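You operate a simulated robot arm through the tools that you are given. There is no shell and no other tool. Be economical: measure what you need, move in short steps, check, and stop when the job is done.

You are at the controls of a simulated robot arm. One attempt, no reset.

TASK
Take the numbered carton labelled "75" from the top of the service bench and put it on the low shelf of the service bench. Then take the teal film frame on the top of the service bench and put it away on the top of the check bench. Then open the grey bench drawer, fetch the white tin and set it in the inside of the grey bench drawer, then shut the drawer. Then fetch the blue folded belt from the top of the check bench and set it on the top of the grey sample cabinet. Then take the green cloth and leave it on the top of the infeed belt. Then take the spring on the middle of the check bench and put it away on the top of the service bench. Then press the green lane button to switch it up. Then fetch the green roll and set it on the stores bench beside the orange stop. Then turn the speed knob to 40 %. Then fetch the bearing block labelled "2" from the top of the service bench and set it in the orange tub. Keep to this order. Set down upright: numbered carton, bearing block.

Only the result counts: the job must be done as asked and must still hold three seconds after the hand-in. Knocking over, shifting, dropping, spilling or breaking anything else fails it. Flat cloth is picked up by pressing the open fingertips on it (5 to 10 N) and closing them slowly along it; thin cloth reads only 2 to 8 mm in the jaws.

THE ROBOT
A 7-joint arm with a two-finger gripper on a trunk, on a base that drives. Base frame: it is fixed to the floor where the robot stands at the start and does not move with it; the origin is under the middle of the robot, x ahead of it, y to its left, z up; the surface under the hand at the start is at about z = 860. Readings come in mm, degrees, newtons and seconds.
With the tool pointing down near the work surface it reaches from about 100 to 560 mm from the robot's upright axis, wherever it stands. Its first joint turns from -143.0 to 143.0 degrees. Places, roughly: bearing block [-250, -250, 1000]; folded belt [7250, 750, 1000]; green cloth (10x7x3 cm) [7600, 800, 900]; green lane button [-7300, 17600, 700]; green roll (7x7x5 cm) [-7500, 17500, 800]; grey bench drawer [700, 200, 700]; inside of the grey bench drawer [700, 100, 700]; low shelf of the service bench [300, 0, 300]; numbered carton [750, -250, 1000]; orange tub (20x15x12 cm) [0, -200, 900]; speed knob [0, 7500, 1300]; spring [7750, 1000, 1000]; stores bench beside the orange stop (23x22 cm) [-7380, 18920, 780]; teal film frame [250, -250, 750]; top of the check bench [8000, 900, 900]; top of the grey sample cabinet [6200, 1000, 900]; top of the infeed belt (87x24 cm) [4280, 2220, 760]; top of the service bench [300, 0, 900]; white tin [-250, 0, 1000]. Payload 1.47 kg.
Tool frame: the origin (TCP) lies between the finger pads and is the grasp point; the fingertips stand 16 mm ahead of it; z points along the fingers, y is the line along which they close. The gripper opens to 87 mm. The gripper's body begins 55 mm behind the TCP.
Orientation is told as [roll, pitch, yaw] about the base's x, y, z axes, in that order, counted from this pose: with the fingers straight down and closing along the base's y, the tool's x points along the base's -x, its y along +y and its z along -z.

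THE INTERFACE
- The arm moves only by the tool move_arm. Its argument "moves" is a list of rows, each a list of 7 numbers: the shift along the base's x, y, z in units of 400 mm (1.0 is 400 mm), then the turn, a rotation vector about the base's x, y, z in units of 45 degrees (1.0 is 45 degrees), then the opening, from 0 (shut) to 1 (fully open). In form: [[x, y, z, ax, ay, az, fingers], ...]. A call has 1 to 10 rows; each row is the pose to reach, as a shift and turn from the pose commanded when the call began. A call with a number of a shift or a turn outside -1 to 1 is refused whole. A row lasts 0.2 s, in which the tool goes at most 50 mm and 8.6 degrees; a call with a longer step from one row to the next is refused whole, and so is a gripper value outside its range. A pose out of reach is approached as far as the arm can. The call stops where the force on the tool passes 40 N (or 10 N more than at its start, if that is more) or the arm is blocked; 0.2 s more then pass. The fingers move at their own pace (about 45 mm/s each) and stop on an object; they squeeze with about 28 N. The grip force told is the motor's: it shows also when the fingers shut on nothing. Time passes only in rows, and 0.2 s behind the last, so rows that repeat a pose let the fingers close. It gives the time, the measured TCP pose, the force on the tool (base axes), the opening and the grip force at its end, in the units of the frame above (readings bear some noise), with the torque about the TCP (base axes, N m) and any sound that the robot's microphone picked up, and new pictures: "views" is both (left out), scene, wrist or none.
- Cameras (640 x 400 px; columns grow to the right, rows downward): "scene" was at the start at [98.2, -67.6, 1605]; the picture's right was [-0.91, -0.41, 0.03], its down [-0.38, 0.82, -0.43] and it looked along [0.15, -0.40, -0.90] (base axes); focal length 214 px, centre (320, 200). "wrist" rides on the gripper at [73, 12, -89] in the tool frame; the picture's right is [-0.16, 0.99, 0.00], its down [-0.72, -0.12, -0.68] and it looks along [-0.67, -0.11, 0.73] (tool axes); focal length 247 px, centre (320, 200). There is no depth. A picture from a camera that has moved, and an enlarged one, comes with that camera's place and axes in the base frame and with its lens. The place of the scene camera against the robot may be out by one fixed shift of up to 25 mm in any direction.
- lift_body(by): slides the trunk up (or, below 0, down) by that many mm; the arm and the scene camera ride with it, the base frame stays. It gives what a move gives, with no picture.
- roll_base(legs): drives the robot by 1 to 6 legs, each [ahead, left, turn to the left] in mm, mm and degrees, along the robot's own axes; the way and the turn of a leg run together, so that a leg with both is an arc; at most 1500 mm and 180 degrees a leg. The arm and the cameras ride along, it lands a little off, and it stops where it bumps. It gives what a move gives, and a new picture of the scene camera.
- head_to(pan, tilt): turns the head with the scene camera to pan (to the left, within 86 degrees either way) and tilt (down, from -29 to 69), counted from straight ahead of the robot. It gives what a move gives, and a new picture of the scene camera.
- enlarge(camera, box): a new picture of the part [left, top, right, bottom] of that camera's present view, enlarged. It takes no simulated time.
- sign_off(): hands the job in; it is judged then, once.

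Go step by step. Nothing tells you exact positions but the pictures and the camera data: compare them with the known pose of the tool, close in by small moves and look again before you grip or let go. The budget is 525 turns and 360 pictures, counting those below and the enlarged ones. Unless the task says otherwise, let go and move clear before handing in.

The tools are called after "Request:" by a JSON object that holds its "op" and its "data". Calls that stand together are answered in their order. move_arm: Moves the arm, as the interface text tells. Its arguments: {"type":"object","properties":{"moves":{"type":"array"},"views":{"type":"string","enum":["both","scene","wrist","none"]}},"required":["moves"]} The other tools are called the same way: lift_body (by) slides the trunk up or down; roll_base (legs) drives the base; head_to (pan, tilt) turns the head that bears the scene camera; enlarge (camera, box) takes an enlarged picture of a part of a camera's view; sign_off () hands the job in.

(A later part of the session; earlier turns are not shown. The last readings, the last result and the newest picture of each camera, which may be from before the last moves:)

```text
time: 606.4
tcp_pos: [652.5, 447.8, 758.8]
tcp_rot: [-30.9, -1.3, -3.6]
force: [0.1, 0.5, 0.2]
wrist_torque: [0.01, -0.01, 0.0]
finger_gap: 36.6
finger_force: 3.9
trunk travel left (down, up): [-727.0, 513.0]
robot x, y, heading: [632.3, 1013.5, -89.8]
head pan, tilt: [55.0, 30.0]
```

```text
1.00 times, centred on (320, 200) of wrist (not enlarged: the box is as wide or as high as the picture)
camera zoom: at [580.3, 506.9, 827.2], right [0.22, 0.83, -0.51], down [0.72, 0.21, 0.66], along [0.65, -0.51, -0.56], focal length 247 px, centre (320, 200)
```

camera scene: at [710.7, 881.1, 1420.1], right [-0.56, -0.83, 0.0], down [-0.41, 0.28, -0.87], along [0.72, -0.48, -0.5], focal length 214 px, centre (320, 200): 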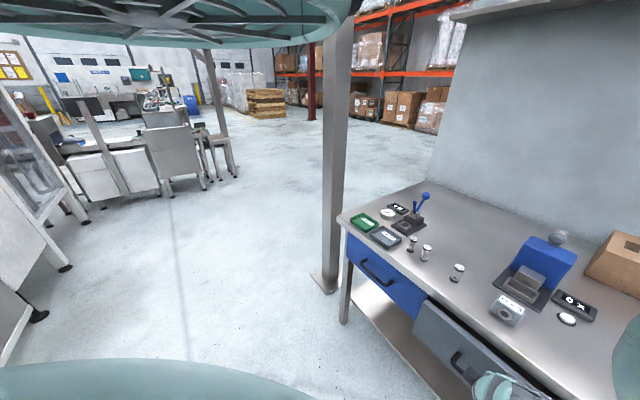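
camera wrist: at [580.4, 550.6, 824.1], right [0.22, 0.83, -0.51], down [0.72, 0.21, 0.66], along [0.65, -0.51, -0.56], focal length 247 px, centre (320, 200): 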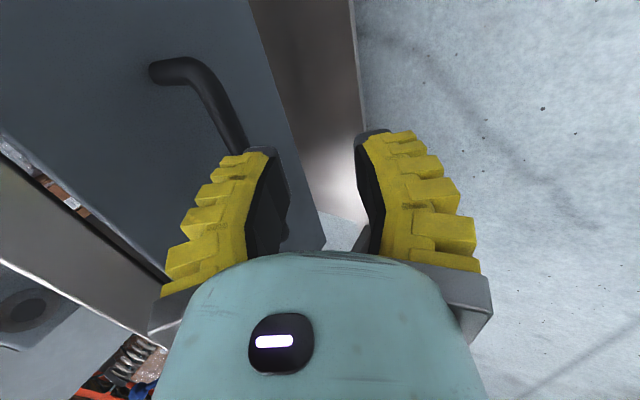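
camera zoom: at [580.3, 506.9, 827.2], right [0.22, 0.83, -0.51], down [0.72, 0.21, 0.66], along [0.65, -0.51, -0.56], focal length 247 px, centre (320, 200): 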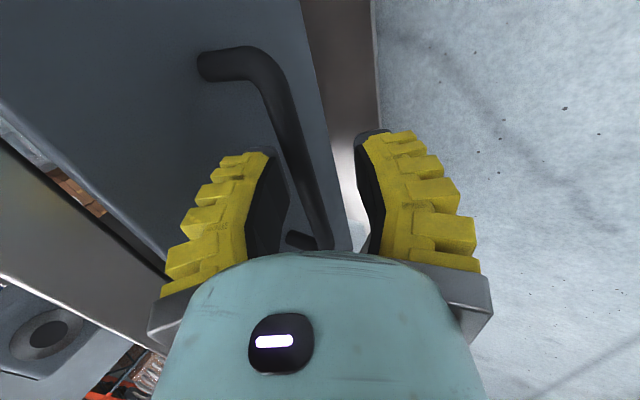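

Request:
{"op": "roll_base", "data": {"legs": [[14, 0, 0]]}}

Request:
{"op": "lift_body", "data": {"by": -22}}

Request:
{"op": "roll_base", "data": {"legs": [[8, 0, 0]]}}

Request:
{"op": "move_arm", "data": {"moves": [[0, 0, 0, 0, 0, 0, 0.35]], "views": "wrist"}}

```text
time: 607.2
tcp_pos: [650.5, 432.8, 758.6]
tcp_rot: [-31.0, -1.2, -3.5]
force: [0.0, 0.1, 0.8]
wrist_torque: [0.02, -0.01, 0.0]
finger_gap: 36.5
finger_force: 4.9
trunk travel left (down, up): [-727.0, 513.0]
robot x, y, heading: [634.2, 993.3, -89.9]
head pan, tilt: [55.0, 30.0]
camera scene: at [710.6, 866.9, 1398.1], right [-0.56, -0.83, 0.0], down [-0.41, 0.28, -0.87], along [0.72, -0.48, -0.5], focal length 214 px, centre (320, 200)
```

scene: 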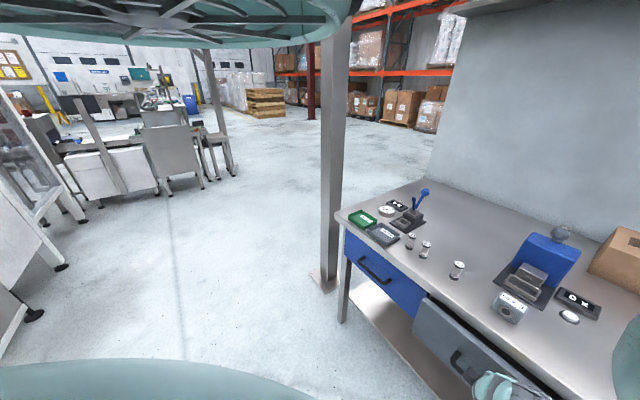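

```text
time: 607.9
tcp_pos: [651.0, 433.6, 735.9]
tcp_rot: [-31.0, -1.1, -3.6]
force: [1.5, -1.1, 0.1]
wrist_torque: [-0.02, 0.04, 0.02]
finger_gap: 37.0
finger_force: 4.6
trunk travel left (down, up): [-705.0, 535.0]
robot x, y, heading: [628.2, 997.0, -90.0]
head pan, tilt: [55.0, 30.0]
```

```text
time: 608.6
tcp_pos: [652.1, 425.5, 736.7]
tcp_rot: [-31.0, -1.3, -3.5]
force: [0.5, -0.3, 0.5]
wrist_torque: [0.01, -0.01, -0.01]
finger_gap: 36.6
finger_force: 4.5
trunk travel left (down, up): [-705.0, 535.0]
robot x, y, heading: [627.8, 990.7, -90.0]
head pan, tilt: [55.0, 30.0]
camera scene: at [710.7, 858.9, 1376.1], right [-0.56, -0.83, 0.0], down [-0.41, 0.28, -0.87], along [0.72, -0.48, -0.5], focal length 214 px, centre (320, 200)
```

scene: 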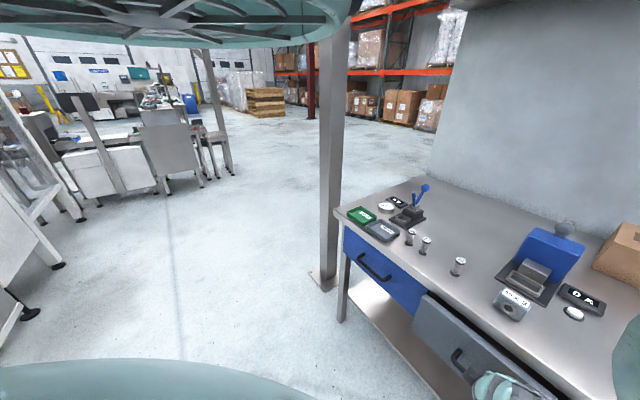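

```text
time: 609.0
tcp_pos: [652.0, 425.7, 736.1]
tcp_rot: [-31.0, -1.2, -3.5]
force: [0.2, 0.0, 1.3]
wrist_torque: [-0.03, -0.01, 0.02]
finger_gap: 36.5
finger_force: 4.7
trunk travel left (down, up): [-705.0, 535.0]
robot x, y, heading: [628.3, 986.5, -90.2]
head pan, tilt: [55.0, 30.0]
camera wrist: at [580.3, 485.0, 805.1], right [0.22, 0.83, -0.51], down [0.72, 0.21, 0.66], along [0.65, -0.51, -0.56], focal length 247 px, centre (320, 200)
```

wrist: 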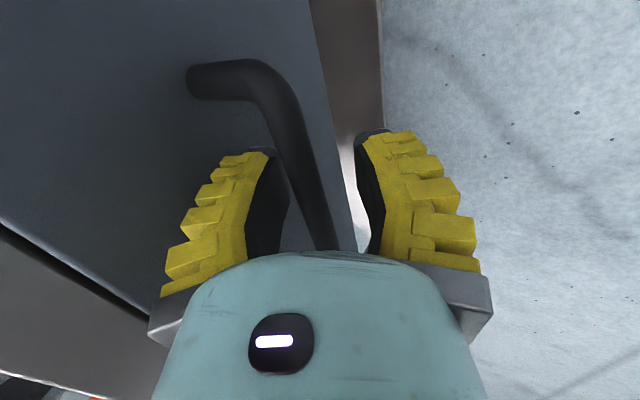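

Request:
{"op": "lift_body", "data": {"by": -8}}

Request:
{"op": "move_arm", "data": {"moves": [[0, 0, 0, 0, 0, 0, 0.2], [0, 0, 0, 0, 0, 0, 0.1], [0, 0, 0, 0, 0, 0, 0], [0, 0, 0, 0, 0, 0, 0]], "views": "none"}}

```text
time: 609.6
tcp_pos: [651.0, 424.1, 727.8]
tcp_rot: [-31.0, -1.2, -3.5]
force: [0.0, 0.7, -0.2]
wrist_torque: [-0.04, 0.02, -0.03]
finger_gap: 36.7
finger_force: 4.7
trunk travel left (down, up): [-697.0, 543.0]
robot x, y, heading: [629.2, 991.0, -90.0]
head pan, tilt: [55.0, 30.0]
```

```text
time: 610.6
tcp_pos: [652.1, 424.1, 728.3]
tcp_rot: [-31.0, -1.2, -3.5]
force: [-0.1, -1.6, -0.6]
wrist_torque: [0.01, 0.07, 0.02]
finger_gap: 6.0
finger_force: 26.0
trunk travel left (down, up): [-697.0, 543.0]
robot x, y, heading: [633.6, 988.3, -89.9]
head pan, tilt: [55.0, 30.0]
```

Gripped with no side load. Pull back 100.

Request:
{"op": "roll_base", "data": {"legs": [[-100, 0, 0]]}}

```text
time: 611.7
tcp_pos: [651.7, 525.5, 727.5]
tcp_rot: [-30.9, -1.2, -3.6]
force: [-0.1, 1.7, -7.0]
wrist_torque: [-0.08, 0.05, 0.04]
finger_gap: 6.0
finger_force: 28.9
trunk travel left (down, up): [-697.0, 543.0]
robot x, y, heading: [628.1, 1086.2, -89.8]
head pan, tilt: [55.0, 30.0]
camera scene: at [710.5, 958.3, 1367.8], right [-0.56, -0.83, 0.0], down [-0.41, 0.28, -0.87], along [0.72, -0.48, -0.5], focal length 214 px, centre (320, 200)
```

scene: 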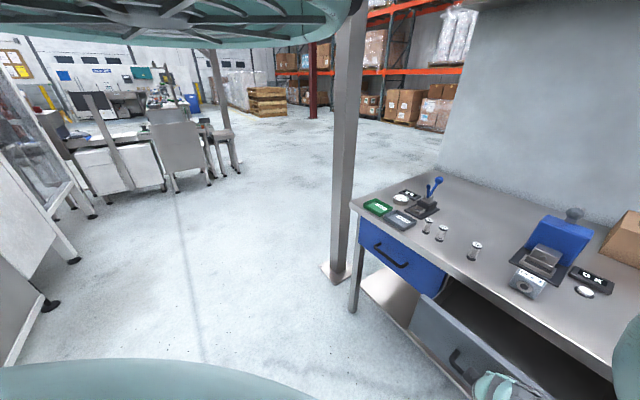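

The drawer opens well. Pull 90 more.

Request:
{"op": "roll_base", "data": {"legs": [[-90, 0, 0]]}}

```text
time: 612.8
tcp_pos: [649.2, 614.6, 726.6]
tcp_rot: [-30.9, -1.3, -3.7]
force: [0.5, 0.6, -6.6]
wrist_torque: [-0.11, 0.08, 0.02]
finger_gap: 6.0
finger_force: 28.5
trunk travel left (down, up): [-697.0, 543.0]
robot x, y, heading: [632.4, 1180.1, -90.2]
head pan, tilt: [55.0, 30.0]
camera scene: at [710.4, 1047.2, 1367.9], right [-0.56, -0.83, 0.0], down [-0.41, 0.28, -0.87], along [0.72, -0.49, -0.5], focal length 214 px, centre (320, 200)
```

scene: 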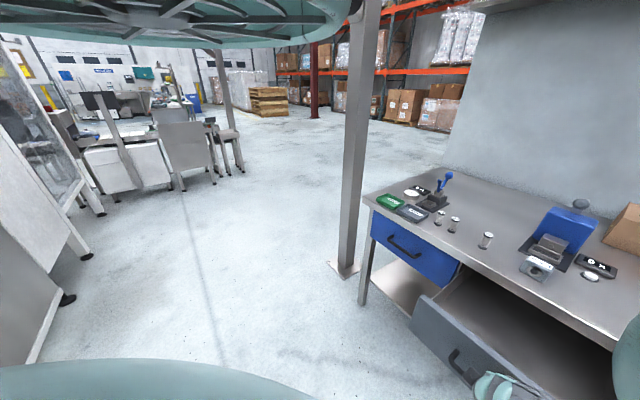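

Open ~240 mm, enough. Release and withdraw along the tool axis.

Request:
{"op": "move_arm", "data": {"moves": [[0, 0, 0, 0, 0, 0, 0.35], [0, 0, 0, 0, 0, 0, 0.4], [0, 0, 0, 0, 0, 0, 0.4]], "views": "none"}}

Request:
{"op": "lift_body", "data": {"by": 15}}

Request:
{"op": "move_arm", "data": {"moves": [[0, 0.025, 0, 0, 0, 0, 0.4]], "views": "none"}}

Request:
{"op": "lift_body", "data": {"by": 18}}

Request:
{"op": "move_arm", "data": {"moves": [[0, 0.025, 0, 0, 0, 0, 0.4]], "views": "none"}}

Request:
{"op": "lift_body", "data": {"by": 18}}

Request:
{"op": "move_arm", "data": {"moves": [[0, 0.025, 0, 0, 0, 0, 0.4]], "views": "wrist"}}

```text
time: 613.6
tcp_pos: [649.2, 613.4, 727.1]
tcp_rot: [-30.8, -1.2, -3.8]
force: [0.6, 0.2, 0.5]
wrist_torque: [0.01, 0.01, -0.01]
finger_gap: 40.6
finger_force: 3.9
trunk travel left (down, up): [-697.0, 543.0]
robot x, y, heading: [633.1, 1174.0, -90.4]
head pan, tilt: [55.0, 30.0]
```

```text
time: 614.3
tcp_pos: [648.6, 613.9, 743.2]
tcp_rot: [-31.0, -1.2, -3.8]
force: [0.6, 0.1, -0.4]
wrist_torque: [0.01, -0.04, 0.0]
finger_gap: 40.8
finger_force: 4.3
trunk travel left (down, up): [-712.0, 528.0]
robot x, y, heading: [631.7, 1177.7, -90.1]
head pan, tilt: [55.0, 30.0]
```

```text
time: 614.7
tcp_pos: [647.5, 623.1, 743.2]
tcp_rot: [-30.8, -1.1, -3.8]
force: [0.4, -0.7, 0.0]
wrist_torque: [0.02, -0.02, 0.01]
finger_gap: 40.8
finger_force: 4.4
trunk travel left (down, up): [-712.0, 528.0]
robot x, y, heading: [631.6, 1176.4, -90.1]
head pan, tilt: [55.0, 30.0]
```

```text
time: 615.3
tcp_pos: [648.7, 624.1, 760.0]
tcp_rot: [-30.9, -1.2, -3.8]
force: [-0.5, 0.2, 0.4]
wrist_torque: [0.02, -0.01, 0.01]
finger_gap: 40.6
finger_force: 4.1
trunk travel left (down, up): [-730.0, 510.0]
robot x, y, heading: [632.3, 1176.5, -89.9]
head pan, tilt: [55.0, 30.0]
```

```text
time: 615.7
tcp_pos: [648.2, 623.0, 761.5]
tcp_rot: [-30.9, -1.2, -3.7]
force: [0.6, -0.4, 0.5]
wrist_torque: [0.0, 0.02, 0.01]
finger_gap: 40.4
finger_force: 4.1
out of reach, approached as far as the arm can: row 1
trunk travel left (down, up): [-730.0, 510.0]
robot x, y, heading: [628.2, 1178.1, -90.0]
head pan, tilt: [55.0, 30.0]
```

```text
time: 616.4
tcp_pos: [647.9, 624.0, 779.3]
tcp_rot: [-30.9, -1.2, -3.9]
force: [0.5, -0.1, -0.1]
wrist_torque: [0.04, 0.02, 0.01]
finger_gap: 40.7
finger_force: 4.4
trunk travel left (down, up): [-748.0, 492.0]
robot x, y, heading: [632.8, 1178.2, -90.1]
head pan, tilt: [55.0, 30.0]
```

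```text
time: 616.8
tcp_pos: [647.8, 624.7, 778.9]
tcp_rot: [-31.0, -1.2, -3.8]
force: [-0.9, -0.2, -0.4]
wrist_torque: [-0.02, 0.01, -0.01]
finger_gap: 40.5
finger_force: 4.1
out of reach, approached as far as the arm can: row 1
trunk travel left (down, up): [-748.0, 492.0]
robot x, y, heading: [631.9, 1180.3, -90.6]
head pan, tilt: [55.0, 30.0]
camera wrist: at [577.3, 683.5, 847.9], right [0.23, 0.83, -0.5], down [0.72, 0.2, 0.66], along [0.65, -0.51, -0.56], focal length 247 px, centre (320, 200)
```

wrist: 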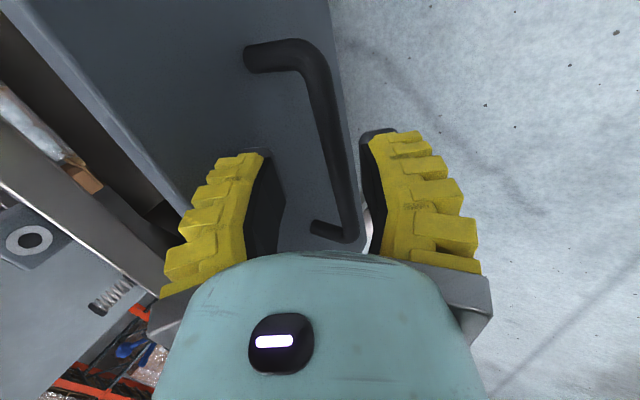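

Clear of the handle. Raise, back off, set the tool vertical, and go to the white tin near (−231,−62).

Request:
{"op": "lift_body", "data": {"by": 60}}

Request:
{"op": "roll_base", "data": {"legs": [[-60, 0, 0]]}}

Request:
{"op": "lift_body", "data": {"by": 380}}

Request:
{"op": "move_arm", "data": {"moves": [[0, 0.03, 0, 0.17, 0, -0.1, 1], [0, 0.06, 0, 0.34, 0, -0.2, 1], [0, 0.09, 0, 0.5, 0, -0.28, 1], [0, 0.12, 0, 0.64, 0, -0.4, 1], [0, 0.12, 0, 0.69, 0, -0.5, 1]], "views": "none"}}

```text
time: 617.8
tcp_pos: [649.4, 621.7, 839.0]
tcp_rot: [-30.9, -1.1, -3.8]
force: [0.6, 0.0, -0.5]
wrist_torque: [-0.02, 0.03, 0.02]
finger_gap: 40.6
finger_force: 4.5
trunk travel left (down, up): [-808.0, 432.0]
robot x, y, heading: [630.9, 1175.8, -90.1]
head pan, tilt: [55.0, 30.0]
```

```text
time: 618.7
tcp_pos: [647.8, 682.8, 840.2]
tcp_rot: [-30.9, -1.1, -3.8]
force: [-0.2, 0.4, -0.5]
wrist_torque: [0.0, 0.01, 0.02]
finger_gap: 40.7
finger_force: 4.2
trunk travel left (down, up): [-808.0, 432.0]
robot x, y, heading: [629.8, 1239.5, -90.2]
head pan, tilt: [55.0, 30.0]
camera scene: at [710.6, 1106.6, 1479.0], right [-0.56, -0.83, 0.0], down [-0.41, 0.28, -0.87], along [0.72, -0.49, -0.5], focal length 214 px, centre (320, 200)
```

scene: 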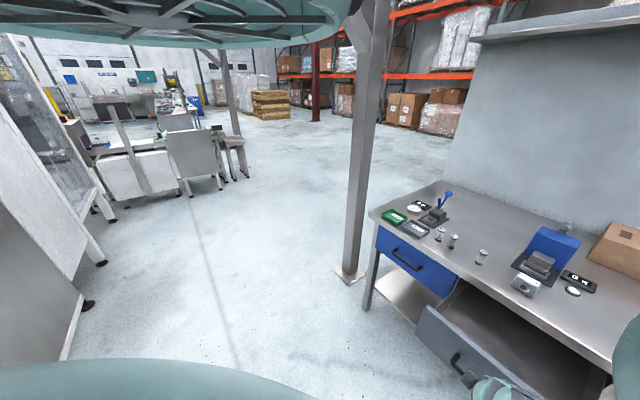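

```text
time: 622.4
tcp_pos: [648.0, 684.0, 1218.5]
tcp_rot: [-30.8, -1.2, -3.7]
force: [0.2, 0.8, -0.1]
wrist_torque: [0.01, 0.01, 0.0]
finger_gap: 40.8
finger_force: 4.4
trunk travel left (down, up): [-1188.0, 52.0]
robot x, y, heading: [632.9, 1238.2, -90.3]
head pan, tilt: [55.0, 30.0]
```

```text
refused: row 1 steps farther than a row can; nothing moved
```

Request:
{"op": "move_arm", "data": {"moves": [[0, 0.03, 0, 0.17, 0, 0, 1], [0, 0.06, 0, 0.34, 0, 0, 1], [0, 0.09, 0, 0.51, 0, 0, 1], [0, 0.12, 0, 0.68, 0, 0, 1]], "views": "none"}}

Request:
{"op": "move_arm", "data": {"moves": [[0, 0, 0, 0, 0, -0.19, 1], [0, 0, 0, 0, 0, -0.38, 1], [0, 0, 0, 0, 0, -0.57, 1], [0, 0, 0, 0, 0, -0.76, 1], [0, 0, 0, 0, 0, -0.95, 1]], "views": "none"}}

Request:
{"op": "move_arm", "data": {"moves": [[0, 0, 0, 0, 0, -0.19, 1], [0, 0, 0, 0, 0, -0.38, 1], [0, 0, 0, 0, 0, -0.57, 1], [0, 0, 0, 0, 0, -0.76, 1], [0, 0, 0, 0, 0, -0.95, 1]], "views": "none"}}

```text
time: 623.4
tcp_pos: [647.5, 730.0, 1218.0]
tcp_rot: [-0.4, 1.1, -3.9]
force: [-0.5, 0.3, 0.7]
wrist_torque: [-0.05, 0.03, -0.04]
finger_gap: 87.0
finger_force: 0.1
trunk travel left (down, up): [-1188.0, 52.0]
robot x, y, heading: [630.8, 1231.4, -90.0]
head pan, tilt: [55.0, 30.0]
```

```text
time: 624.6
tcp_pos: [648.6, 730.7, 1219.5]
tcp_rot: [-0.5, 0.9, -46.9]
force: [0.6, -0.6, 0.2]
wrist_torque: [-0.02, 0.02, 0.02]
finger_gap: 87.1
finger_force: 0.1
trunk travel left (down, up): [-1188.0, 52.0]
robot x, y, heading: [629.6, 1236.8, -90.3]
head pan, tilt: [55.0, 30.0]
```

```text
time: 625.8
tcp_pos: [648.1, 731.2, 1219.1]
tcp_rot: [-0.4, 0.9, -89.7]
force: [-0.2, -0.7, -0.4]
wrist_torque: [-0.01, -0.03, -0.01]
finger_gap: 87.0
finger_force: 0.2
trunk travel left (down, up): [-1188.0, 52.0]
robot x, y, heading: [632.1, 1238.6, -90.1]
head pan, tilt: [55.0, 30.0]
```

Drive to the tin.

Request:
{"op": "roll_base", "data": {"legs": [[0, -879, 0], [700, 0, 0]]}}

Request:
{"op": "enlarge", "data": {"camera": "wrist", "box": [0, 0, 640, 400]}}

```text
time: 633.8
tcp_pos: [-211.6, 27.6, 1219.0]
tcp_rot: [-0.3, 0.9, -89.9]
force: [0.0, 0.7, -0.1]
wrist_torque: [-0.03, -0.03, -0.01]
finger_gap: 86.8
finger_force: 0.1
trunk travel left (down, up): [-1188.0, 52.0]
robot x, y, heading: [-223.1, 534.4, -90.8]
head pan, tilt: [55.0, 30.0]
camera scene: at [-147.1, 402.3, 1859.0], right [-0.57, -0.82, 0.0], down [-0.41, 0.29, -0.87], along [0.71, -0.49, -0.5], focal length 214 px, centre (320, 200)
```

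scene: 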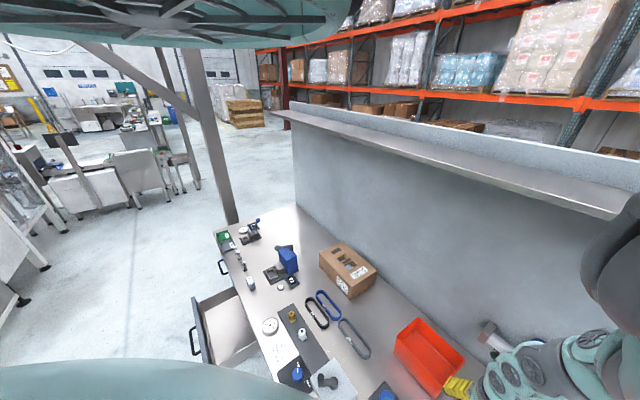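

```text
1.00 times, centred on (320, 200) of wrist (not enlarged: the box is as wide or as high as the picture)
camera zoom: at [-200.9, 98.5, 1309.6], right [0.99, -0.16, -0.01], down [-0.11, -0.73, 0.67], along [-0.11, -0.66, -0.74], focal length 247 px, centre (320, 200)
```

zoom: 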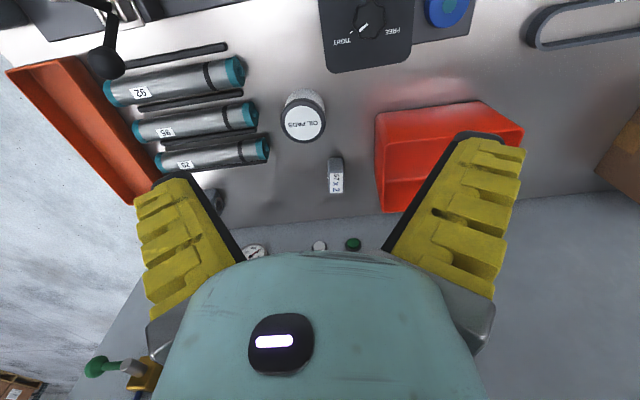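

The white tin ("oil pads") is at about (−260,−75), ~69 mm wide. Shift over it and turn the fingers 45°.

Request:
{"op": "roll_base", "data": {"legs": [[103, -47, 0.8]]}}

Request:
{"op": "move_arm", "data": {"moves": [[0, 0, 0, 0, 0, 0.19, 1], [0, 0, 0, 0, 0, 0.38, 1], [0, 0, 0, 0, 0, 0.57, 1], [0, 0, 0, 0, 0, 0.76, 1], [0, 0, 0, 0, 0, 0.95, 1]], "views": "none"}}

Request:
{"op": "lift_body", "data": {"by": -190}}

Request:
{"op": "enlarge", "data": {"camera": "wrist", "box": [0, 0, 640, 400]}}

```text
time: 635.0
tcp_pos: [-252.0, -78.7, 1219.2]
tcp_rot: [-0.4, 0.9, -89.0]
force: [0.5, 0.4, -0.4]
wrist_torque: [0.02, 0.0, 0.01]
finger_gap: 86.7
finger_force: 0.0
trunk travel left (down, up): [-1188.0, 52.0]
robot x, y, heading: [-271.9, 427.1, -89.8]
head pan, tilt: [55.0, 30.0]
camera scene: at [-192.9, 297.4, 1859.0], right [-0.56, -0.83, 0.0], down [-0.42, 0.28, -0.87], along [0.72, -0.48, -0.5], focal length 214 px, centre (320, 200)
```

scene: 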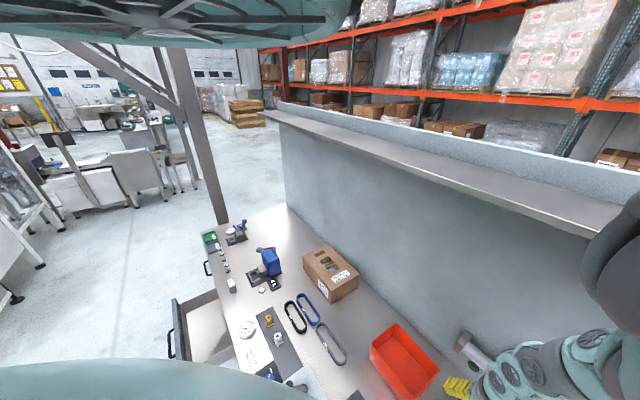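

```text
time: 636.2
tcp_pos: [-253.0, -76.8, 1219.4]
tcp_rot: [-0.3, 0.9, -46.1]
force: [-0.8, 0.3, -0.1]
wrist_torque: [-0.01, 0.04, 0.03]
finger_gap: 87.1
finger_force: 0.0
trunk travel left (down, up): [-1188.0, 52.0]
robot x, y, heading: [-272.3, 424.6, -89.9]
head pan, tilt: [55.0, 30.0]
```

```text
time: 638.3
tcp_pos: [-253.0, -78.3, 1030.7]
tcp_rot: [-0.4, 0.9, -46.3]
force: [1.2, 0.3, -0.3]
wrist_torque: [0.02, 0.0, -0.03]
finger_gap: 87.1
finger_force: 0.0
trunk travel left (down, up): [-998.0, 242.0]
robot x, y, heading: [-273.2, 424.4, -90.1]
head pan, tilt: [55.0, 30.0]
```

```text
1.00 times, centred on (320, 200) of wrist (not enlarged: the box is as wide or as high as the picture)
camera zoom: at [-293.5, -18.5, 1120.1], right [0.82, 0.57, -0.01], down [0.43, -0.61, 0.67], along [0.37, -0.56, -0.74], focal length 247 px, centre (320, 200)
```

zoom: 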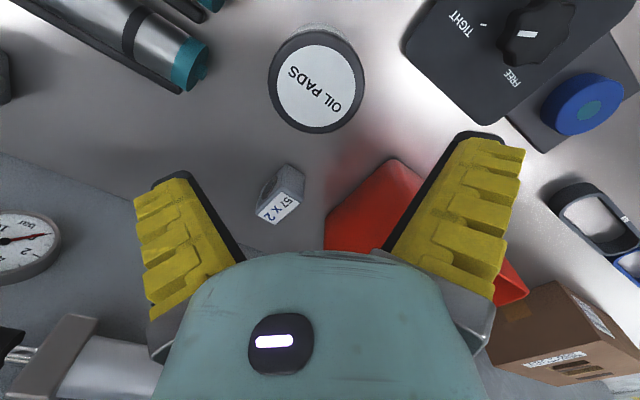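

Lid centre ≈(−262,−75, 904), rim ~80 mm. Correct by (−9,+3) and lower to just above the lid.

Request:
{"op": "move_arm", "data": {"moves": [[-0.0225, 0.008, 0, 0, 0, 0, 1], [-0.0225, 0.008, 0, 0, 0, 0, 1]], "views": "none"}}

Request:
{"op": "lift_body", "data": {"by": -92}}

Request:
{"op": "enlarge", "data": {"camera": "wrist", "box": [0, 0, 640, 400]}}

```text
time: 638.9
tcp_pos: [-261.6, -74.4, 1030.7]
tcp_rot: [-0.4, 0.8, -46.3]
force: [-0.4, -0.3, -0.8]
wrist_torque: [-0.02, 0.01, 0.04]
finger_gap: 87.2
finger_force: 0.0
trunk travel left (down, up): [-998.0, 242.0]
robot x, y, heading: [-273.3, 427.2, -90.1]
head pan, tilt: [55.0, 30.0]
```

```text
time: 640.2
tcp_pos: [-261.4, -74.9, 938.1]
tcp_rot: [-0.4, 0.9, -46.2]
force: [-0.4, 0.2, -0.2]
wrist_torque: [0.01, 0.01, 0.02]
finger_gap: 86.9
finger_force: 0.2
trunk travel left (down, up): [-906.0, 334.0]
robot x, y, heading: [-273.8, 423.0, -89.9]
head pan, tilt: [55.0, 30.0]
```

```text
1.00 times, centred on (320, 200) of wrist (not enlarged: the box is as wide or as high as the picture)
camera zoom: at [-302.6, -14.9, 1028.7], right [0.82, 0.57, -0.01], down [0.43, -0.61, 0.67], along [0.37, -0.56, -0.74], focal length 247 px, centre (320, 200)
```

zoom: 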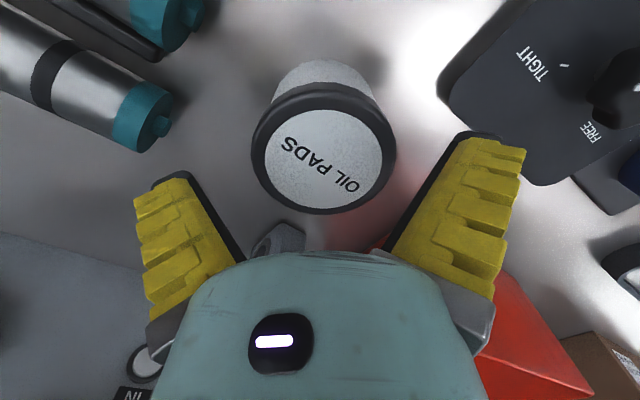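

Well centred. Lower 44 mm around the rim.

Request:
{"op": "move_arm", "data": {"moves": [[0.004, 0.002, 0, 0, 0, 0, 1]], "views": "none"}}

Request:
{"op": "lift_body", "data": {"by": -25}}

Request:
{"op": "lift_body", "data": {"by": -18}}

Request:
{"op": "enlarge", "data": {"camera": "wrist", "box": [0, 0, 640, 400]}}

```text
time: 640.6
tcp_pos: [-259.2, -73.0, 937.9]
tcp_rot: [-0.4, 0.9, -46.3]
force: [0.2, 1.0, 0.2]
wrist_torque: [0.0, 0.03, 0.01]
finger_gap: 86.9
finger_force: 0.0
trunk travel left (down, up): [-906.0, 334.0]
robot x, y, heading: [-275.5, 427.0, -89.9]
head pan, tilt: [55.0, 30.0]
```

```text
time: 641.3
tcp_pos: [-259.6, -73.3, 912.9]
tcp_rot: [-0.4, 0.9, -46.3]
force: [-0.3, 0.1, -0.3]
wrist_torque: [0.01, -0.01, 0.01]
finger_gap: 87.1
finger_force: 0.1
trunk travel left (down, up): [-881.0, 359.0]
robot x, y, heading: [-275.5, 424.2, -89.6]
head pan, tilt: [55.0, 30.0]
```

```text
time: 641.9
tcp_pos: [-258.9, -74.3, 895.0]
tcp_rot: [-0.3, 0.9, -46.3]
force: [-0.4, -0.1, 0.2]
wrist_torque: [0.03, 0.0, 0.01]
finger_gap: 87.4
finger_force: 0.0
trunk travel left (down, up): [-863.0, 377.0]
robot x, y, heading: [-275.6, 426.5, -89.9]
head pan, tilt: [55.0, 30.0]
```

```text
1.00 times, centred on (320, 200) of wrist (not enlarged: the box is as wide or as high as the picture)
camera zoom: at [-300.8, -13.9, 985.5], right [0.82, 0.57, -0.01], down [0.43, -0.61, 0.67], along [0.37, -0.56, -0.74], focal length 247 px, centre (320, 200)
```

zoom: 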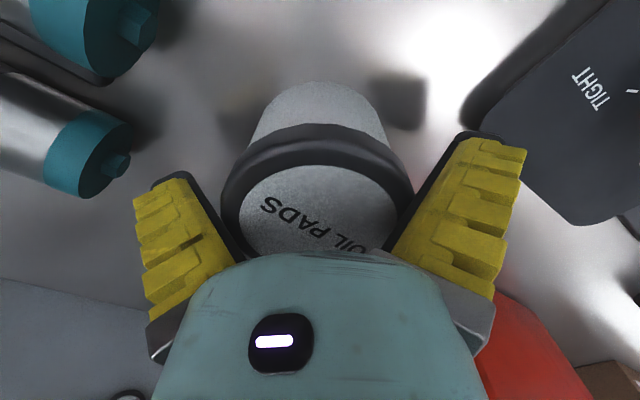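

Close on the tin.

Request:
{"op": "move_arm", "data": {"moves": [[0, 0, 0, 0, 0, 0, 0.9], [0, 0, 0, 0, 0, 0, 0.6], [0, 0, 0, 0, 0, 0, 0], [0, 0, 0, 0, 0, 0, 0], [0, 0, 0, 0, 0, 0, 0]], "views": "none"}}

Request:
{"op": "lift_body", "data": {"by": 50}}

Request:
{"op": "enlarge", "data": {"camera": "wrist", "box": [0, 0, 640, 400]}}

```text
time: 643.1
tcp_pos: [-261.3, -75.1, 895.8]
tcp_rot: [-0.4, 0.9, -46.3]
force: [-1.8, 1.3, 7.2]
wrist_torque: [-0.04, -0.13, 0.01]
finger_gap: 82.8
finger_force: 27.5
trunk travel left (down, up): [-863.0, 377.0]
robot x, y, heading: [-273.6, 424.5, -90.1]
head pan, tilt: [55.0, 30.0]
```

```text
time: 644.0
tcp_pos: [-259.7, -72.5, 945.0]
tcp_rot: [-0.3, 0.9, -46.3]
force: [0.1, 0.2, -3.0]
wrist_torque: [-0.04, 0.01, -0.01]
finger_gap: 76.1
finger_force: 27.9
trunk travel left (down, up): [-913.0, 327.0]
robot x, y, heading: [-274.8, 427.4, -89.9]
head pan, tilt: [55.0, 30.0]
```

```text
1.00 times, centred on (320, 200) of wrist (not enlarged: the box is as wide or as high as the picture)
camera zoom: at [-300.7, -13.4, 1035.3], right [0.82, 0.57, -0.01], down [0.43, -0.61, 0.67], along [0.38, -0.55, -0.74], focal length 247 px, centre (320, 200)
```

zoom: 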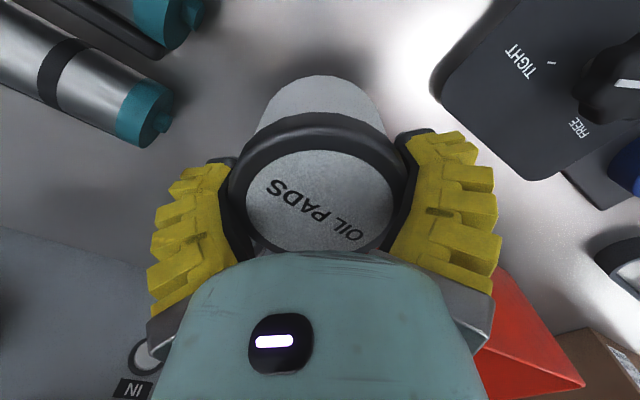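

Tin held. Raise, back off, and carry it over the open drawer.

Request:
{"op": "lift_body", "data": {"by": 240}}

Request:
{"op": "roll_base", "data": {"legs": [[-540, 0, 0], [0, 912, 0]]}}

Request:
{"op": "enlarge", "data": {"camera": "wrist", "box": [0, 0, 640, 400]}}

```text
time: 646.5
tcp_pos: [-259.6, -74.0, 1185.4]
tcp_rot: [-0.4, 0.9, -46.4]
force: [-0.2, 0.5, -3.3]
wrist_torque: [-0.03, -0.02, 0.0]
finger_gap: 76.2
finger_force: 28.0
trunk travel left (down, up): [-1153.0, 87.0]
robot x, y, heading: [-273.5, 428.2, -89.8]
head pan, tilt: [55.0, 30.0]
```

```text
time: 654.0
tcp_pos: [653.5, 476.3, 1185.2]
tcp_rot: [-0.4, 0.8, -44.9]
force: [-0.7, -0.5, -2.1]
wrist_torque: [-0.01, 0.02, 0.01]
finger_gap: 75.6
finger_force: 27.9
trunk travel left (down, up): [-1153.0, 87.0]
robot x, y, heading: [624.0, 978.4, -88.6]
head pan, tilt: [55.0, 30.0]
camera scene: at [711.0, 847.8, 1824.0], right [-0.54, -0.84, 0.0], down [-0.42, 0.27, -0.87], along [0.73, -0.47, -0.5], focal length 214 px, centre (320, 200)
```

scene: 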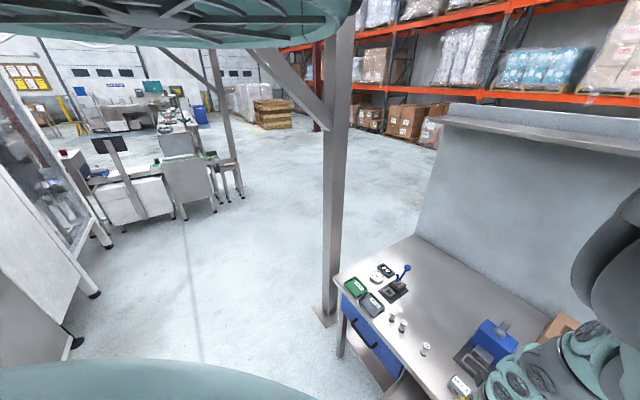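

```text
1.00 times, centred on (320, 200) of wrist (not enlarged: the box is as wide or as high as the picture)
camera zoom: at [610.8, 534.4, 1275.4], right [0.81, 0.59, -0.01], down [0.44, -0.6, 0.67], along [0.39, -0.55, -0.74], focal length 247 px, centre (320, 200)
```

zoom: 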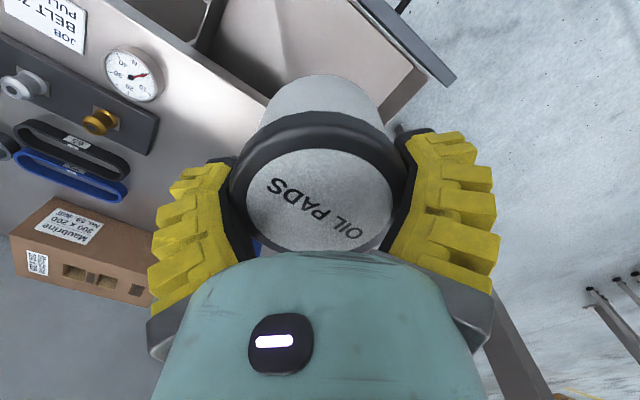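

Drawer interior lies about x 530–840, y 347–550. Move in 22 mm and lower to the rim.

Request:
{"op": "roll_base", "data": {"legs": [[22, 0, 0]]}}

Request:
{"op": "lift_body", "data": {"by": -310}}

Request:
{"op": "enlarge", "data": {"camera": "wrist", "box": [0, 0, 640, 400]}}

```text
time: 654.8
tcp_pos: [653.9, 454.1, 1184.6]
tcp_rot: [-0.4, 0.9, -45.1]
force: [0.1, 0.5, -2.7]
wrist_torque: [0.02, 0.0, 0.01]
finger_gap: 75.6
finger_force: 27.5
trunk travel left (down, up): [-1153.0, 87.0]
robot x, y, heading: [627.8, 952.2, -88.7]
head pan, tilt: [55.0, 30.0]
camera scene: at [711.6, 825.9, 1824.0], right [-0.54, -0.84, 0.0], down [-0.42, 0.27, -0.87], along [0.73, -0.47, -0.5], focal length 214 px, centre (320, 200)
```

scene: 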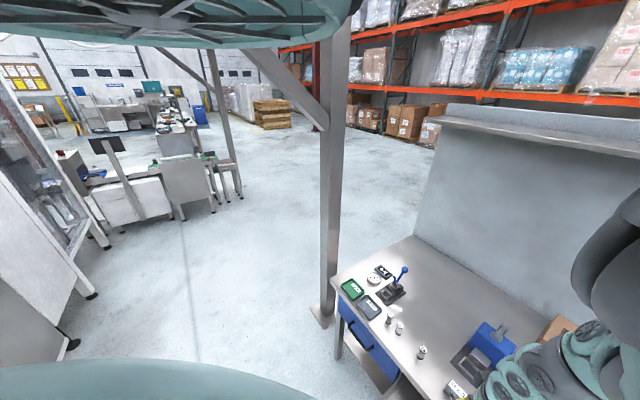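

```text
time: 657.9
tcp_pos: [653.8, 453.8, 874.7]
tcp_rot: [-0.4, 0.9, -45.1]
force: [0.5, 0.9, -3.5]
wrist_torque: [-0.06, 0.03, 0.0]
finger_gap: 75.2
finger_force: 27.4
trunk travel left (down, up): [-843.0, 397.0]
robot x, y, heading: [632.2, 956.8, -88.7]
head pan, tilt: [55.0, 30.0]
```

```text
1.00 times, centred on (320, 200) of wrist (not enlarged: the box is as wide or as high as the picture)
camera zoom: at [611.3, 512.5, 965.4], right [0.81, 0.59, -0.01], down [0.44, -0.6, 0.67], along [0.39, -0.55, -0.74], focal length 247 px, centre (320, 200)
```

zoom: 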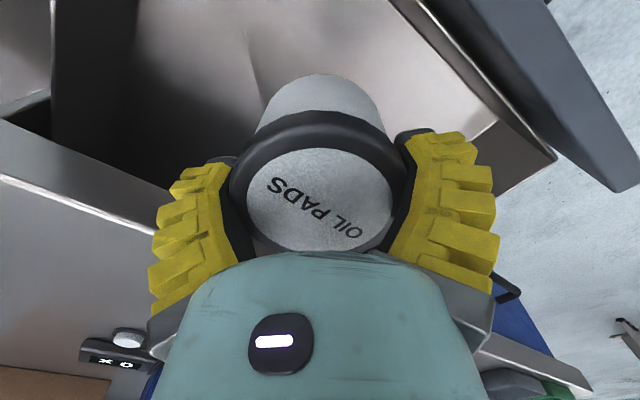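

Centred over the drawer. Lower in steps, watching force.

Request:
{"op": "lift_body", "data": {"by": -100}}

Request:
{"op": "lift_body", "data": {"by": -30}}

Request:
{"op": "enlarge", "data": {"camera": "wrist", "box": [0, 0, 640, 400]}}

```text
time: 659.2
tcp_pos: [654.2, 454.1, 775.1]
tcp_rot: [-0.5, 0.8, -45.1]
force: [0.1, 1.0, -2.9]
wrist_torque: [0.0, 0.02, -0.01]
finger_gap: 75.1
finger_force: 28.4
trunk travel left (down, up): [-743.0, 497.0]
robot x, y, heading: [631.6, 953.7, -88.6]
head pan, tilt: [55.0, 30.0]
```

```text
time: 660.0
tcp_pos: [653.0, 453.6, 744.7]
tcp_rot: [-0.5, 0.9, -45.0]
force: [-0.1, -0.2, -2.2]
wrist_torque: [0.01, -0.01, 0.0]
finger_gap: 75.3
finger_force: 27.6
trunk travel left (down, up): [-713.0, 527.0]
robot x, y, heading: [625.3, 956.3, -88.4]
head pan, tilt: [55.0, 30.0]
```

```text
1.00 times, centred on (320, 200) of wrist (not enlarged: the box is as wide or as high as the picture)
camera zoom: at [611.3, 512.3, 835.5], right [0.81, 0.59, -0.01], down [0.44, -0.6, 0.67], along [0.39, -0.55, -0.74], focal length 247 px, centre (320, 200)
```

zoom: 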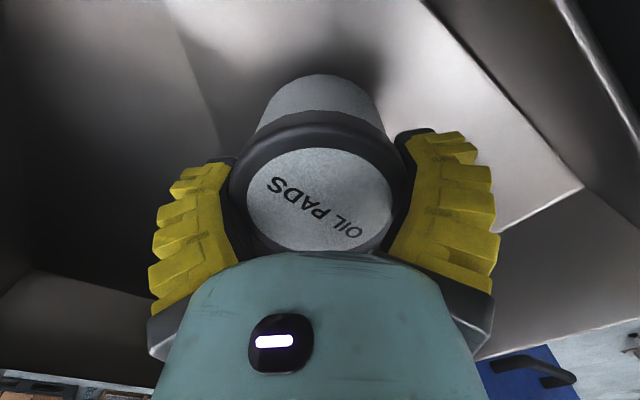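

Request:
{"op": "lift_body", "data": {"by": -15}}

Request:
{"op": "lift_body", "data": {"by": -8}}

Request:
{"op": "lift_body", "data": {"by": -8}}

```text
time: 660.6
tcp_pos: [654.2, 454.4, 730.2]
tcp_rot: [-0.4, 0.9, -45.1]
force: [-0.2, 0.1, -3.4]
wrist_torque: [0.03, 0.0, 0.03]
finger_gap: 75.1
finger_force: 27.9
trunk travel left (down, up): [-698.0, 542.0]
robot x, y, heading: [626.3, 953.6, -88.5]
head pan, tilt: [55.0, 30.0]
```

```text
time: 661.2
tcp_pos: [655.6, 454.5, 721.5]
tcp_rot: [-0.4, 1.0, -45.0]
force: [0.7, -0.6, -2.4]
wrist_torque: [0.0, 0.0, -0.02]
finger_gap: 74.8
finger_force: 28.2
trunk travel left (down, up): [-690.0, 550.0]
robot x, y, heading: [631.3, 954.2, -88.3]
head pan, tilt: [55.0, 30.0]
```

```text
time: 661.7
tcp_pos: [654.7, 448.5, 716.9]
tcp_rot: [-0.6, 0.5, -44.9]
force: [0.0, -1.8, 36.2]
wrist_torque: [-0.1, -0.08, 0.07]
finger_gap: 76.8
finger_force: 28.1
trunk travel left (down, up): [-682.0, 558.0]
robot x, y, heading: [630.2, 952.7, -88.5]
head pan, tilt: [55.0, 30.0]
```

Contact. Ease up 4 mm and release.

Request:
{"op": "lift_body", "data": {"by": 4}}

Request:
{"op": "move_arm", "data": {"moves": [[0, 0, 0, 0, 0, 0, 0.88], [0, 0, 0, 0, 0, 0, 0.92], [0, 0, 0, 0, 0, 0, 1], [0, 0, 0, 0, 0, 0, 1]], "views": "none"}}

Request:
{"op": "lift_body", "data": {"by": 60}}

Request:
{"op": "enlarge", "data": {"camera": "wrist", "box": [0, 0, 640, 400]}}

```text
time: 662.3
tcp_pos: [655.0, 454.7, 717.0]
tcp_rot: [-0.3, 0.8, -45.0]
force: [0.0, 0.8, 6.0]
wrist_torque: [-0.19, -0.09, 0.01]
finger_gap: 76.7
finger_force: 28.3
trunk travel left (down, up): [-686.0, 554.0]
robot x, y, heading: [626.3, 955.5, -88.2]
head pan, tilt: [55.0, 30.0]
```

```text
time: 663.3
tcp_pos: [653.8, 453.2, 717.1]
tcp_rot: [-0.3, 0.9, -45.0]
force: [-0.2, 0.4, 0.2]
wrist_torque: [0.03, -0.01, 0.04]
finger_gap: 87.0
finger_force: 0.0
trunk travel left (down, up): [-686.0, 554.0]
robot x, y, heading: [628.0, 958.3, -88.3]
head pan, tilt: [55.0, 30.0]
```

```text
time: 664.3
tcp_pos: [654.5, 454.0, 777.4]
tcp_rot: [-0.4, 0.9, -45.1]
force: [-0.7, -0.3, -0.3]
wrist_torque: [0.0, 0.03, 0.01]
finger_gap: 87.1
finger_force: 0.1
trunk travel left (down, up): [-746.0, 494.0]
robot x, y, heading: [625.4, 952.4, -88.7]
head pan, tilt: [55.0, 30.0]
```

```text
1.00 times, centred on (320, 200) of wrist (not enlarged: the box is as wide or as high as the picture)
camera zoom: at [611.3, 512.5, 868.4], right [0.81, 0.59, -0.01], down [0.44, -0.6, 0.67], along [0.39, -0.55, -0.74], focal length 247 px, centre (320, 200)
```

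zoom: 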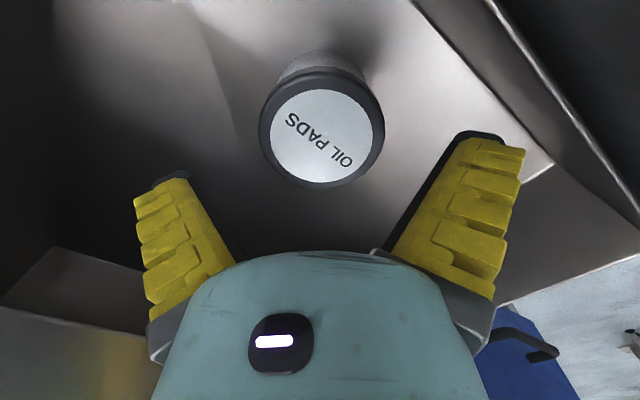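

Tin stands in the drawer. Now go round in front of the handle with closed fingers to push the drawer shut.

Request:
{"op": "lift_body", "data": {"by": 120}}

Request:
{"op": "roll_base", "data": {"legs": [[-225, 0, -1.5]]}}

Request:
{"op": "move_arm", "data": {"moves": [[0, 0, 0, 0, 0, 0, 0], [0, 0, 0, 0, 0, 0, 0], [0, 0, 0, 0, 0, 0, 0], [0, 0, 0, 0, 0, 0, 0]], "views": "none"}}

Request:
{"op": "lift_body", "data": {"by": -160}}

Request:
{"op": "enlarge", "data": {"camera": "wrist", "box": [0, 0, 640, 400]}}

```text
time: 665.8
tcp_pos: [654.2, 453.5, 898.2]
tcp_rot: [-0.4, 0.9, -45.0]
force: [0.2, -0.7, 0.4]
wrist_torque: [-0.03, -0.01, -0.03]
finger_gap: 87.2
finger_force: 0.0
trunk travel left (down, up): [-866.0, 374.0]
robot x, y, heading: [636.0, 956.2, -88.7]
head pan, tilt: [55.0, 30.0]
```

```text
time: 667.5
tcp_pos: [637.2, 672.9, 898.9]
tcp_rot: [-0.4, 0.9, -46.5]
force: [0.4, -0.3, -0.1]
wrist_torque: [-0.03, 0.01, 0.02]
finger_gap: 86.8
finger_force: 0.1
trunk travel left (down, up): [-866.0, 374.0]
robot x, y, heading: [627.4, 1176.4, -89.8]
head pan, tilt: [55.0, 30.0]
camera scene: at [705.6, 1042.9, 1537.0], right [-0.56, -0.83, 0.0], down [-0.41, 0.28, -0.87], along [0.72, -0.49, -0.5], focal length 214 px, centre (320, 200)
```

scene: 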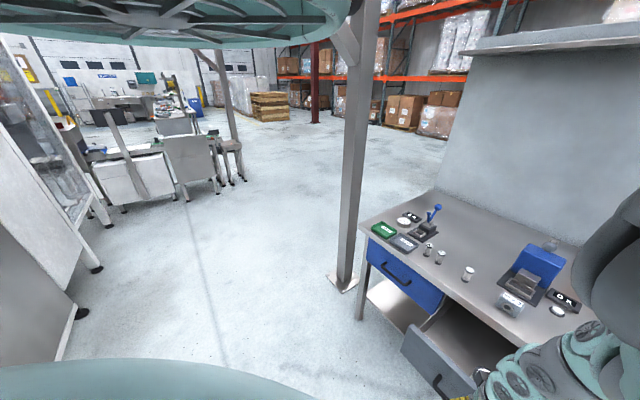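

```text
time: 668.5
tcp_pos: [637.0, 672.9, 898.7]
tcp_rot: [-0.4, 0.9, -46.4]
force: [0.6, -0.2, -0.2]
wrist_torque: [0.0, -0.01, 0.0]
finger_gap: 6.1
finger_force: 5.9
trunk travel left (down, up): [-866.0, 374.0]
robot x, y, heading: [627.4, 1174.7, -90.0]
head pan, tilt: [55.0, 30.0]
```

```text
time: 670.3
tcp_pos: [637.4, 672.0, 738.7]
tcp_rot: [-0.4, 0.9, -46.4]
force: [0.5, -0.8, 0.6]
wrist_torque: [0.01, -0.01, -0.01]
finger_gap: 0.1
finger_force: 27.8
trunk travel left (down, up): [-706.0, 534.0]
robot x, y, heading: [624.6, 1171.8, -90.0]
head pan, tilt: [55.0, 30.0]
```

```text
1.00 times, centred on (320, 200) of wrist (not enlarged: the box is as wide or as high as the picture)
camera zoom: at [596.7, 731.9, 828.6], right [0.83, 0.56, -0.01], down [0.42, -0.61, 0.67], along [0.37, -0.56, -0.74], focal length 247 px, centre (320, 200)
```

zoom: 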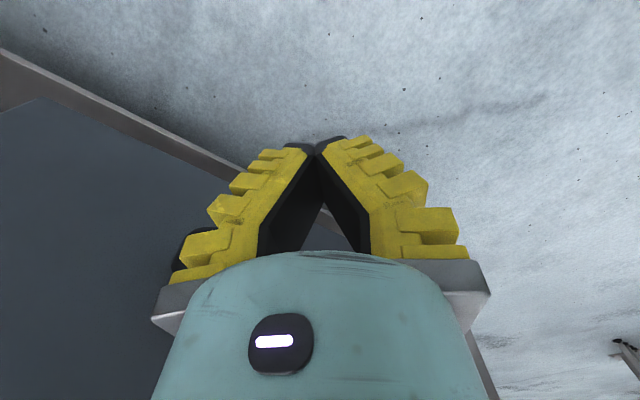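

Push the drawer shut.

Request:
{"op": "lift_body", "data": {"by": -8}}

Request:
{"op": "roll_base", "data": {"legs": [[150, 0, 0]]}}

Request:
{"op": "roll_base", "data": {"legs": [[90, 0, 0]]}}

```text
time: 670.9
tcp_pos: [638.1, 671.7, 729.9]
tcp_rot: [-0.4, 0.9, -46.5]
force: [0.1, -0.2, -0.2]
wrist_torque: [0.01, 0.0, -0.01]
finger_gap: 0.0
finger_force: 27.7
trunk travel left (down, up): [-698.0, 542.0]
robot x, y, heading: [624.7, 1173.3, -90.1]
head pan, tilt: [55.0, 30.0]
```

```text
time: 672.2
tcp_pos: [637.5, 518.5, 730.4]
tcp_rot: [-0.5, 0.9, -46.5]
force: [0.3, -0.4, 0.1]
wrist_torque: [0.0, 0.0, 0.02]
finger_gap: 0.0
finger_force: 27.8
trunk travel left (down, up): [-698.0, 542.0]
robot x, y, heading: [627.3, 1019.7, -90.1]
head pan, tilt: [55.0, 30.0]
camera scene: at [705.3, 889.4, 1369.1], right [-0.56, -0.83, 0.0], down [-0.41, 0.28, -0.87], along [0.72, -0.49, -0.5], focal length 214 px, centre (320, 200)
```

scene: 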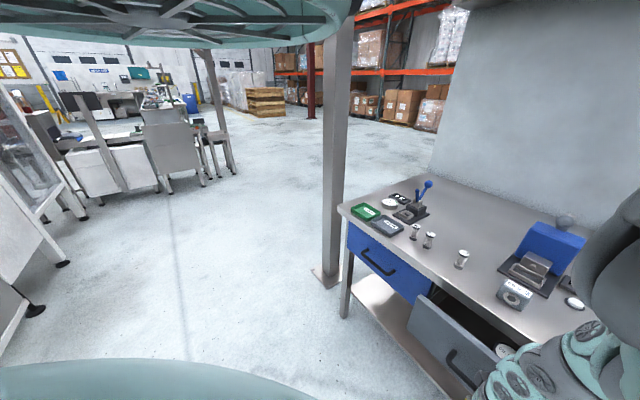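

```text
time: 673.3
tcp_pos: [636.8, 429.3, 729.7]
tcp_rot: [-0.4, 0.8, -46.6]
force: [0.5, -0.4, 0.4]
wrist_torque: [-0.01, -0.05, 0.0]
finger_gap: 0.1
finger_force: 28.2
trunk travel left (down, up): [-698.0, 542.0]
robot x, y, heading: [624.5, 930.6, -90.0]
head pan, tilt: [55.0, 30.0]
camera scene: at [705.2, 800.7, 1369.1], right [-0.56, -0.83, 0.0], down [-0.41, 0.28, -0.87], along [0.72, -0.49, -0.5], focal length 214 px, centre (320, 200)
```

scene: 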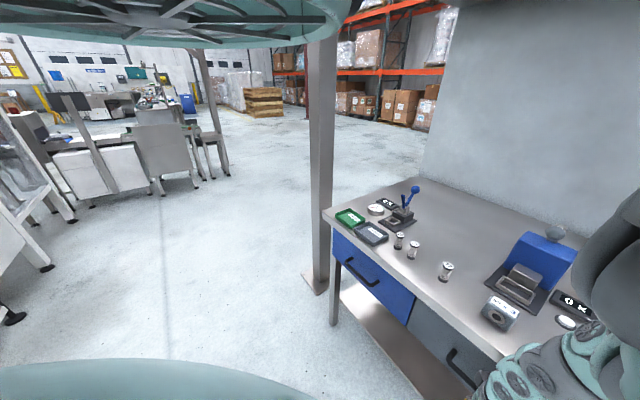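

Nearly closed; push the last stretch.

Request:
{"op": "roll_base", "data": {"legs": [[22, 0, 0]]}}

Request:
{"op": "roll_base", "data": {"legs": [[15, 0, 0]]}}

```text
time: 674.2
tcp_pos: [637.9, 416.8, 728.8]
tcp_rot: [-0.1, 1.5, -46.8]
force: [-0.7, 4.7, 4.9]
wrist_torque: [-0.26, 0.1, -0.08]
finger_gap: 0.1
finger_force: 28.4
trunk travel left (down, up): [-698.0, 542.0]
robot x, y, heading: [625.2, 911.7, -90.3]
head pan, tilt: [55.0, 30.0]
stopped in leg 1: the force on the tool passed its limit at 50 N (the readings are from after the stop); the commanded pose is now the measured one
camera scene: at [705.2, 782.8, 1368.9], right [-0.56, -0.83, 0.0], down [-0.41, 0.28, -0.87], along [0.72, -0.49, -0.5], focal length 214 px, centre (320, 200)
```

scene: 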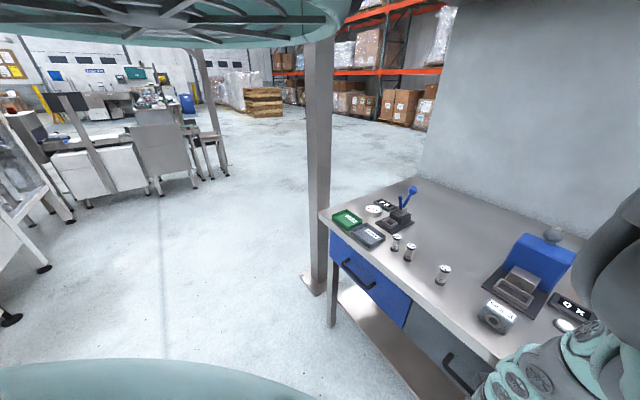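

```text
time: 675.0
tcp_pos: [635.3, 418.2, 727.8]
tcp_rot: [0.4, 2.2, -47.1]
force: [0.7, 11.4, 11.2]
wrist_torque: [-0.54, 0.17, -0.15]
finger_gap: 0.0
finger_force: 27.9
trunk travel left (down, up): [-698.0, 542.0]
robot x, y, heading: [626.6, 902.6, -89.9]
head pan, tilt: [55.0, 30.0]
stopped in leg 1: the force on the tool passed its limit at 61 N (the readings are from after the stop); the commanded pose is now the measured one
camera scene: at [705.1, 776.4, 1368.8], right [-0.56, -0.83, 0.0], down [-0.41, 0.28, -0.87], along [0.72, -0.49, -0.5], focal length 214 px, centre (320, 200)
```

scene: 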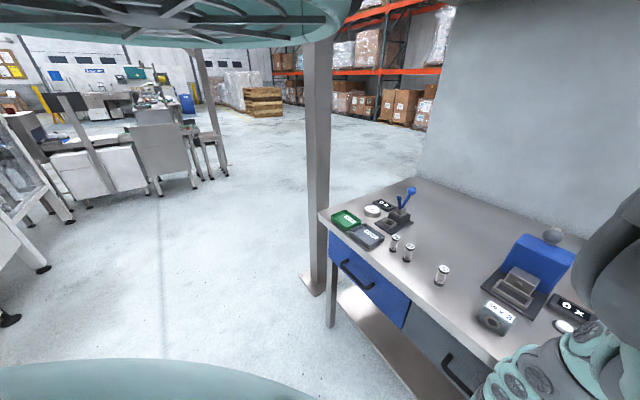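

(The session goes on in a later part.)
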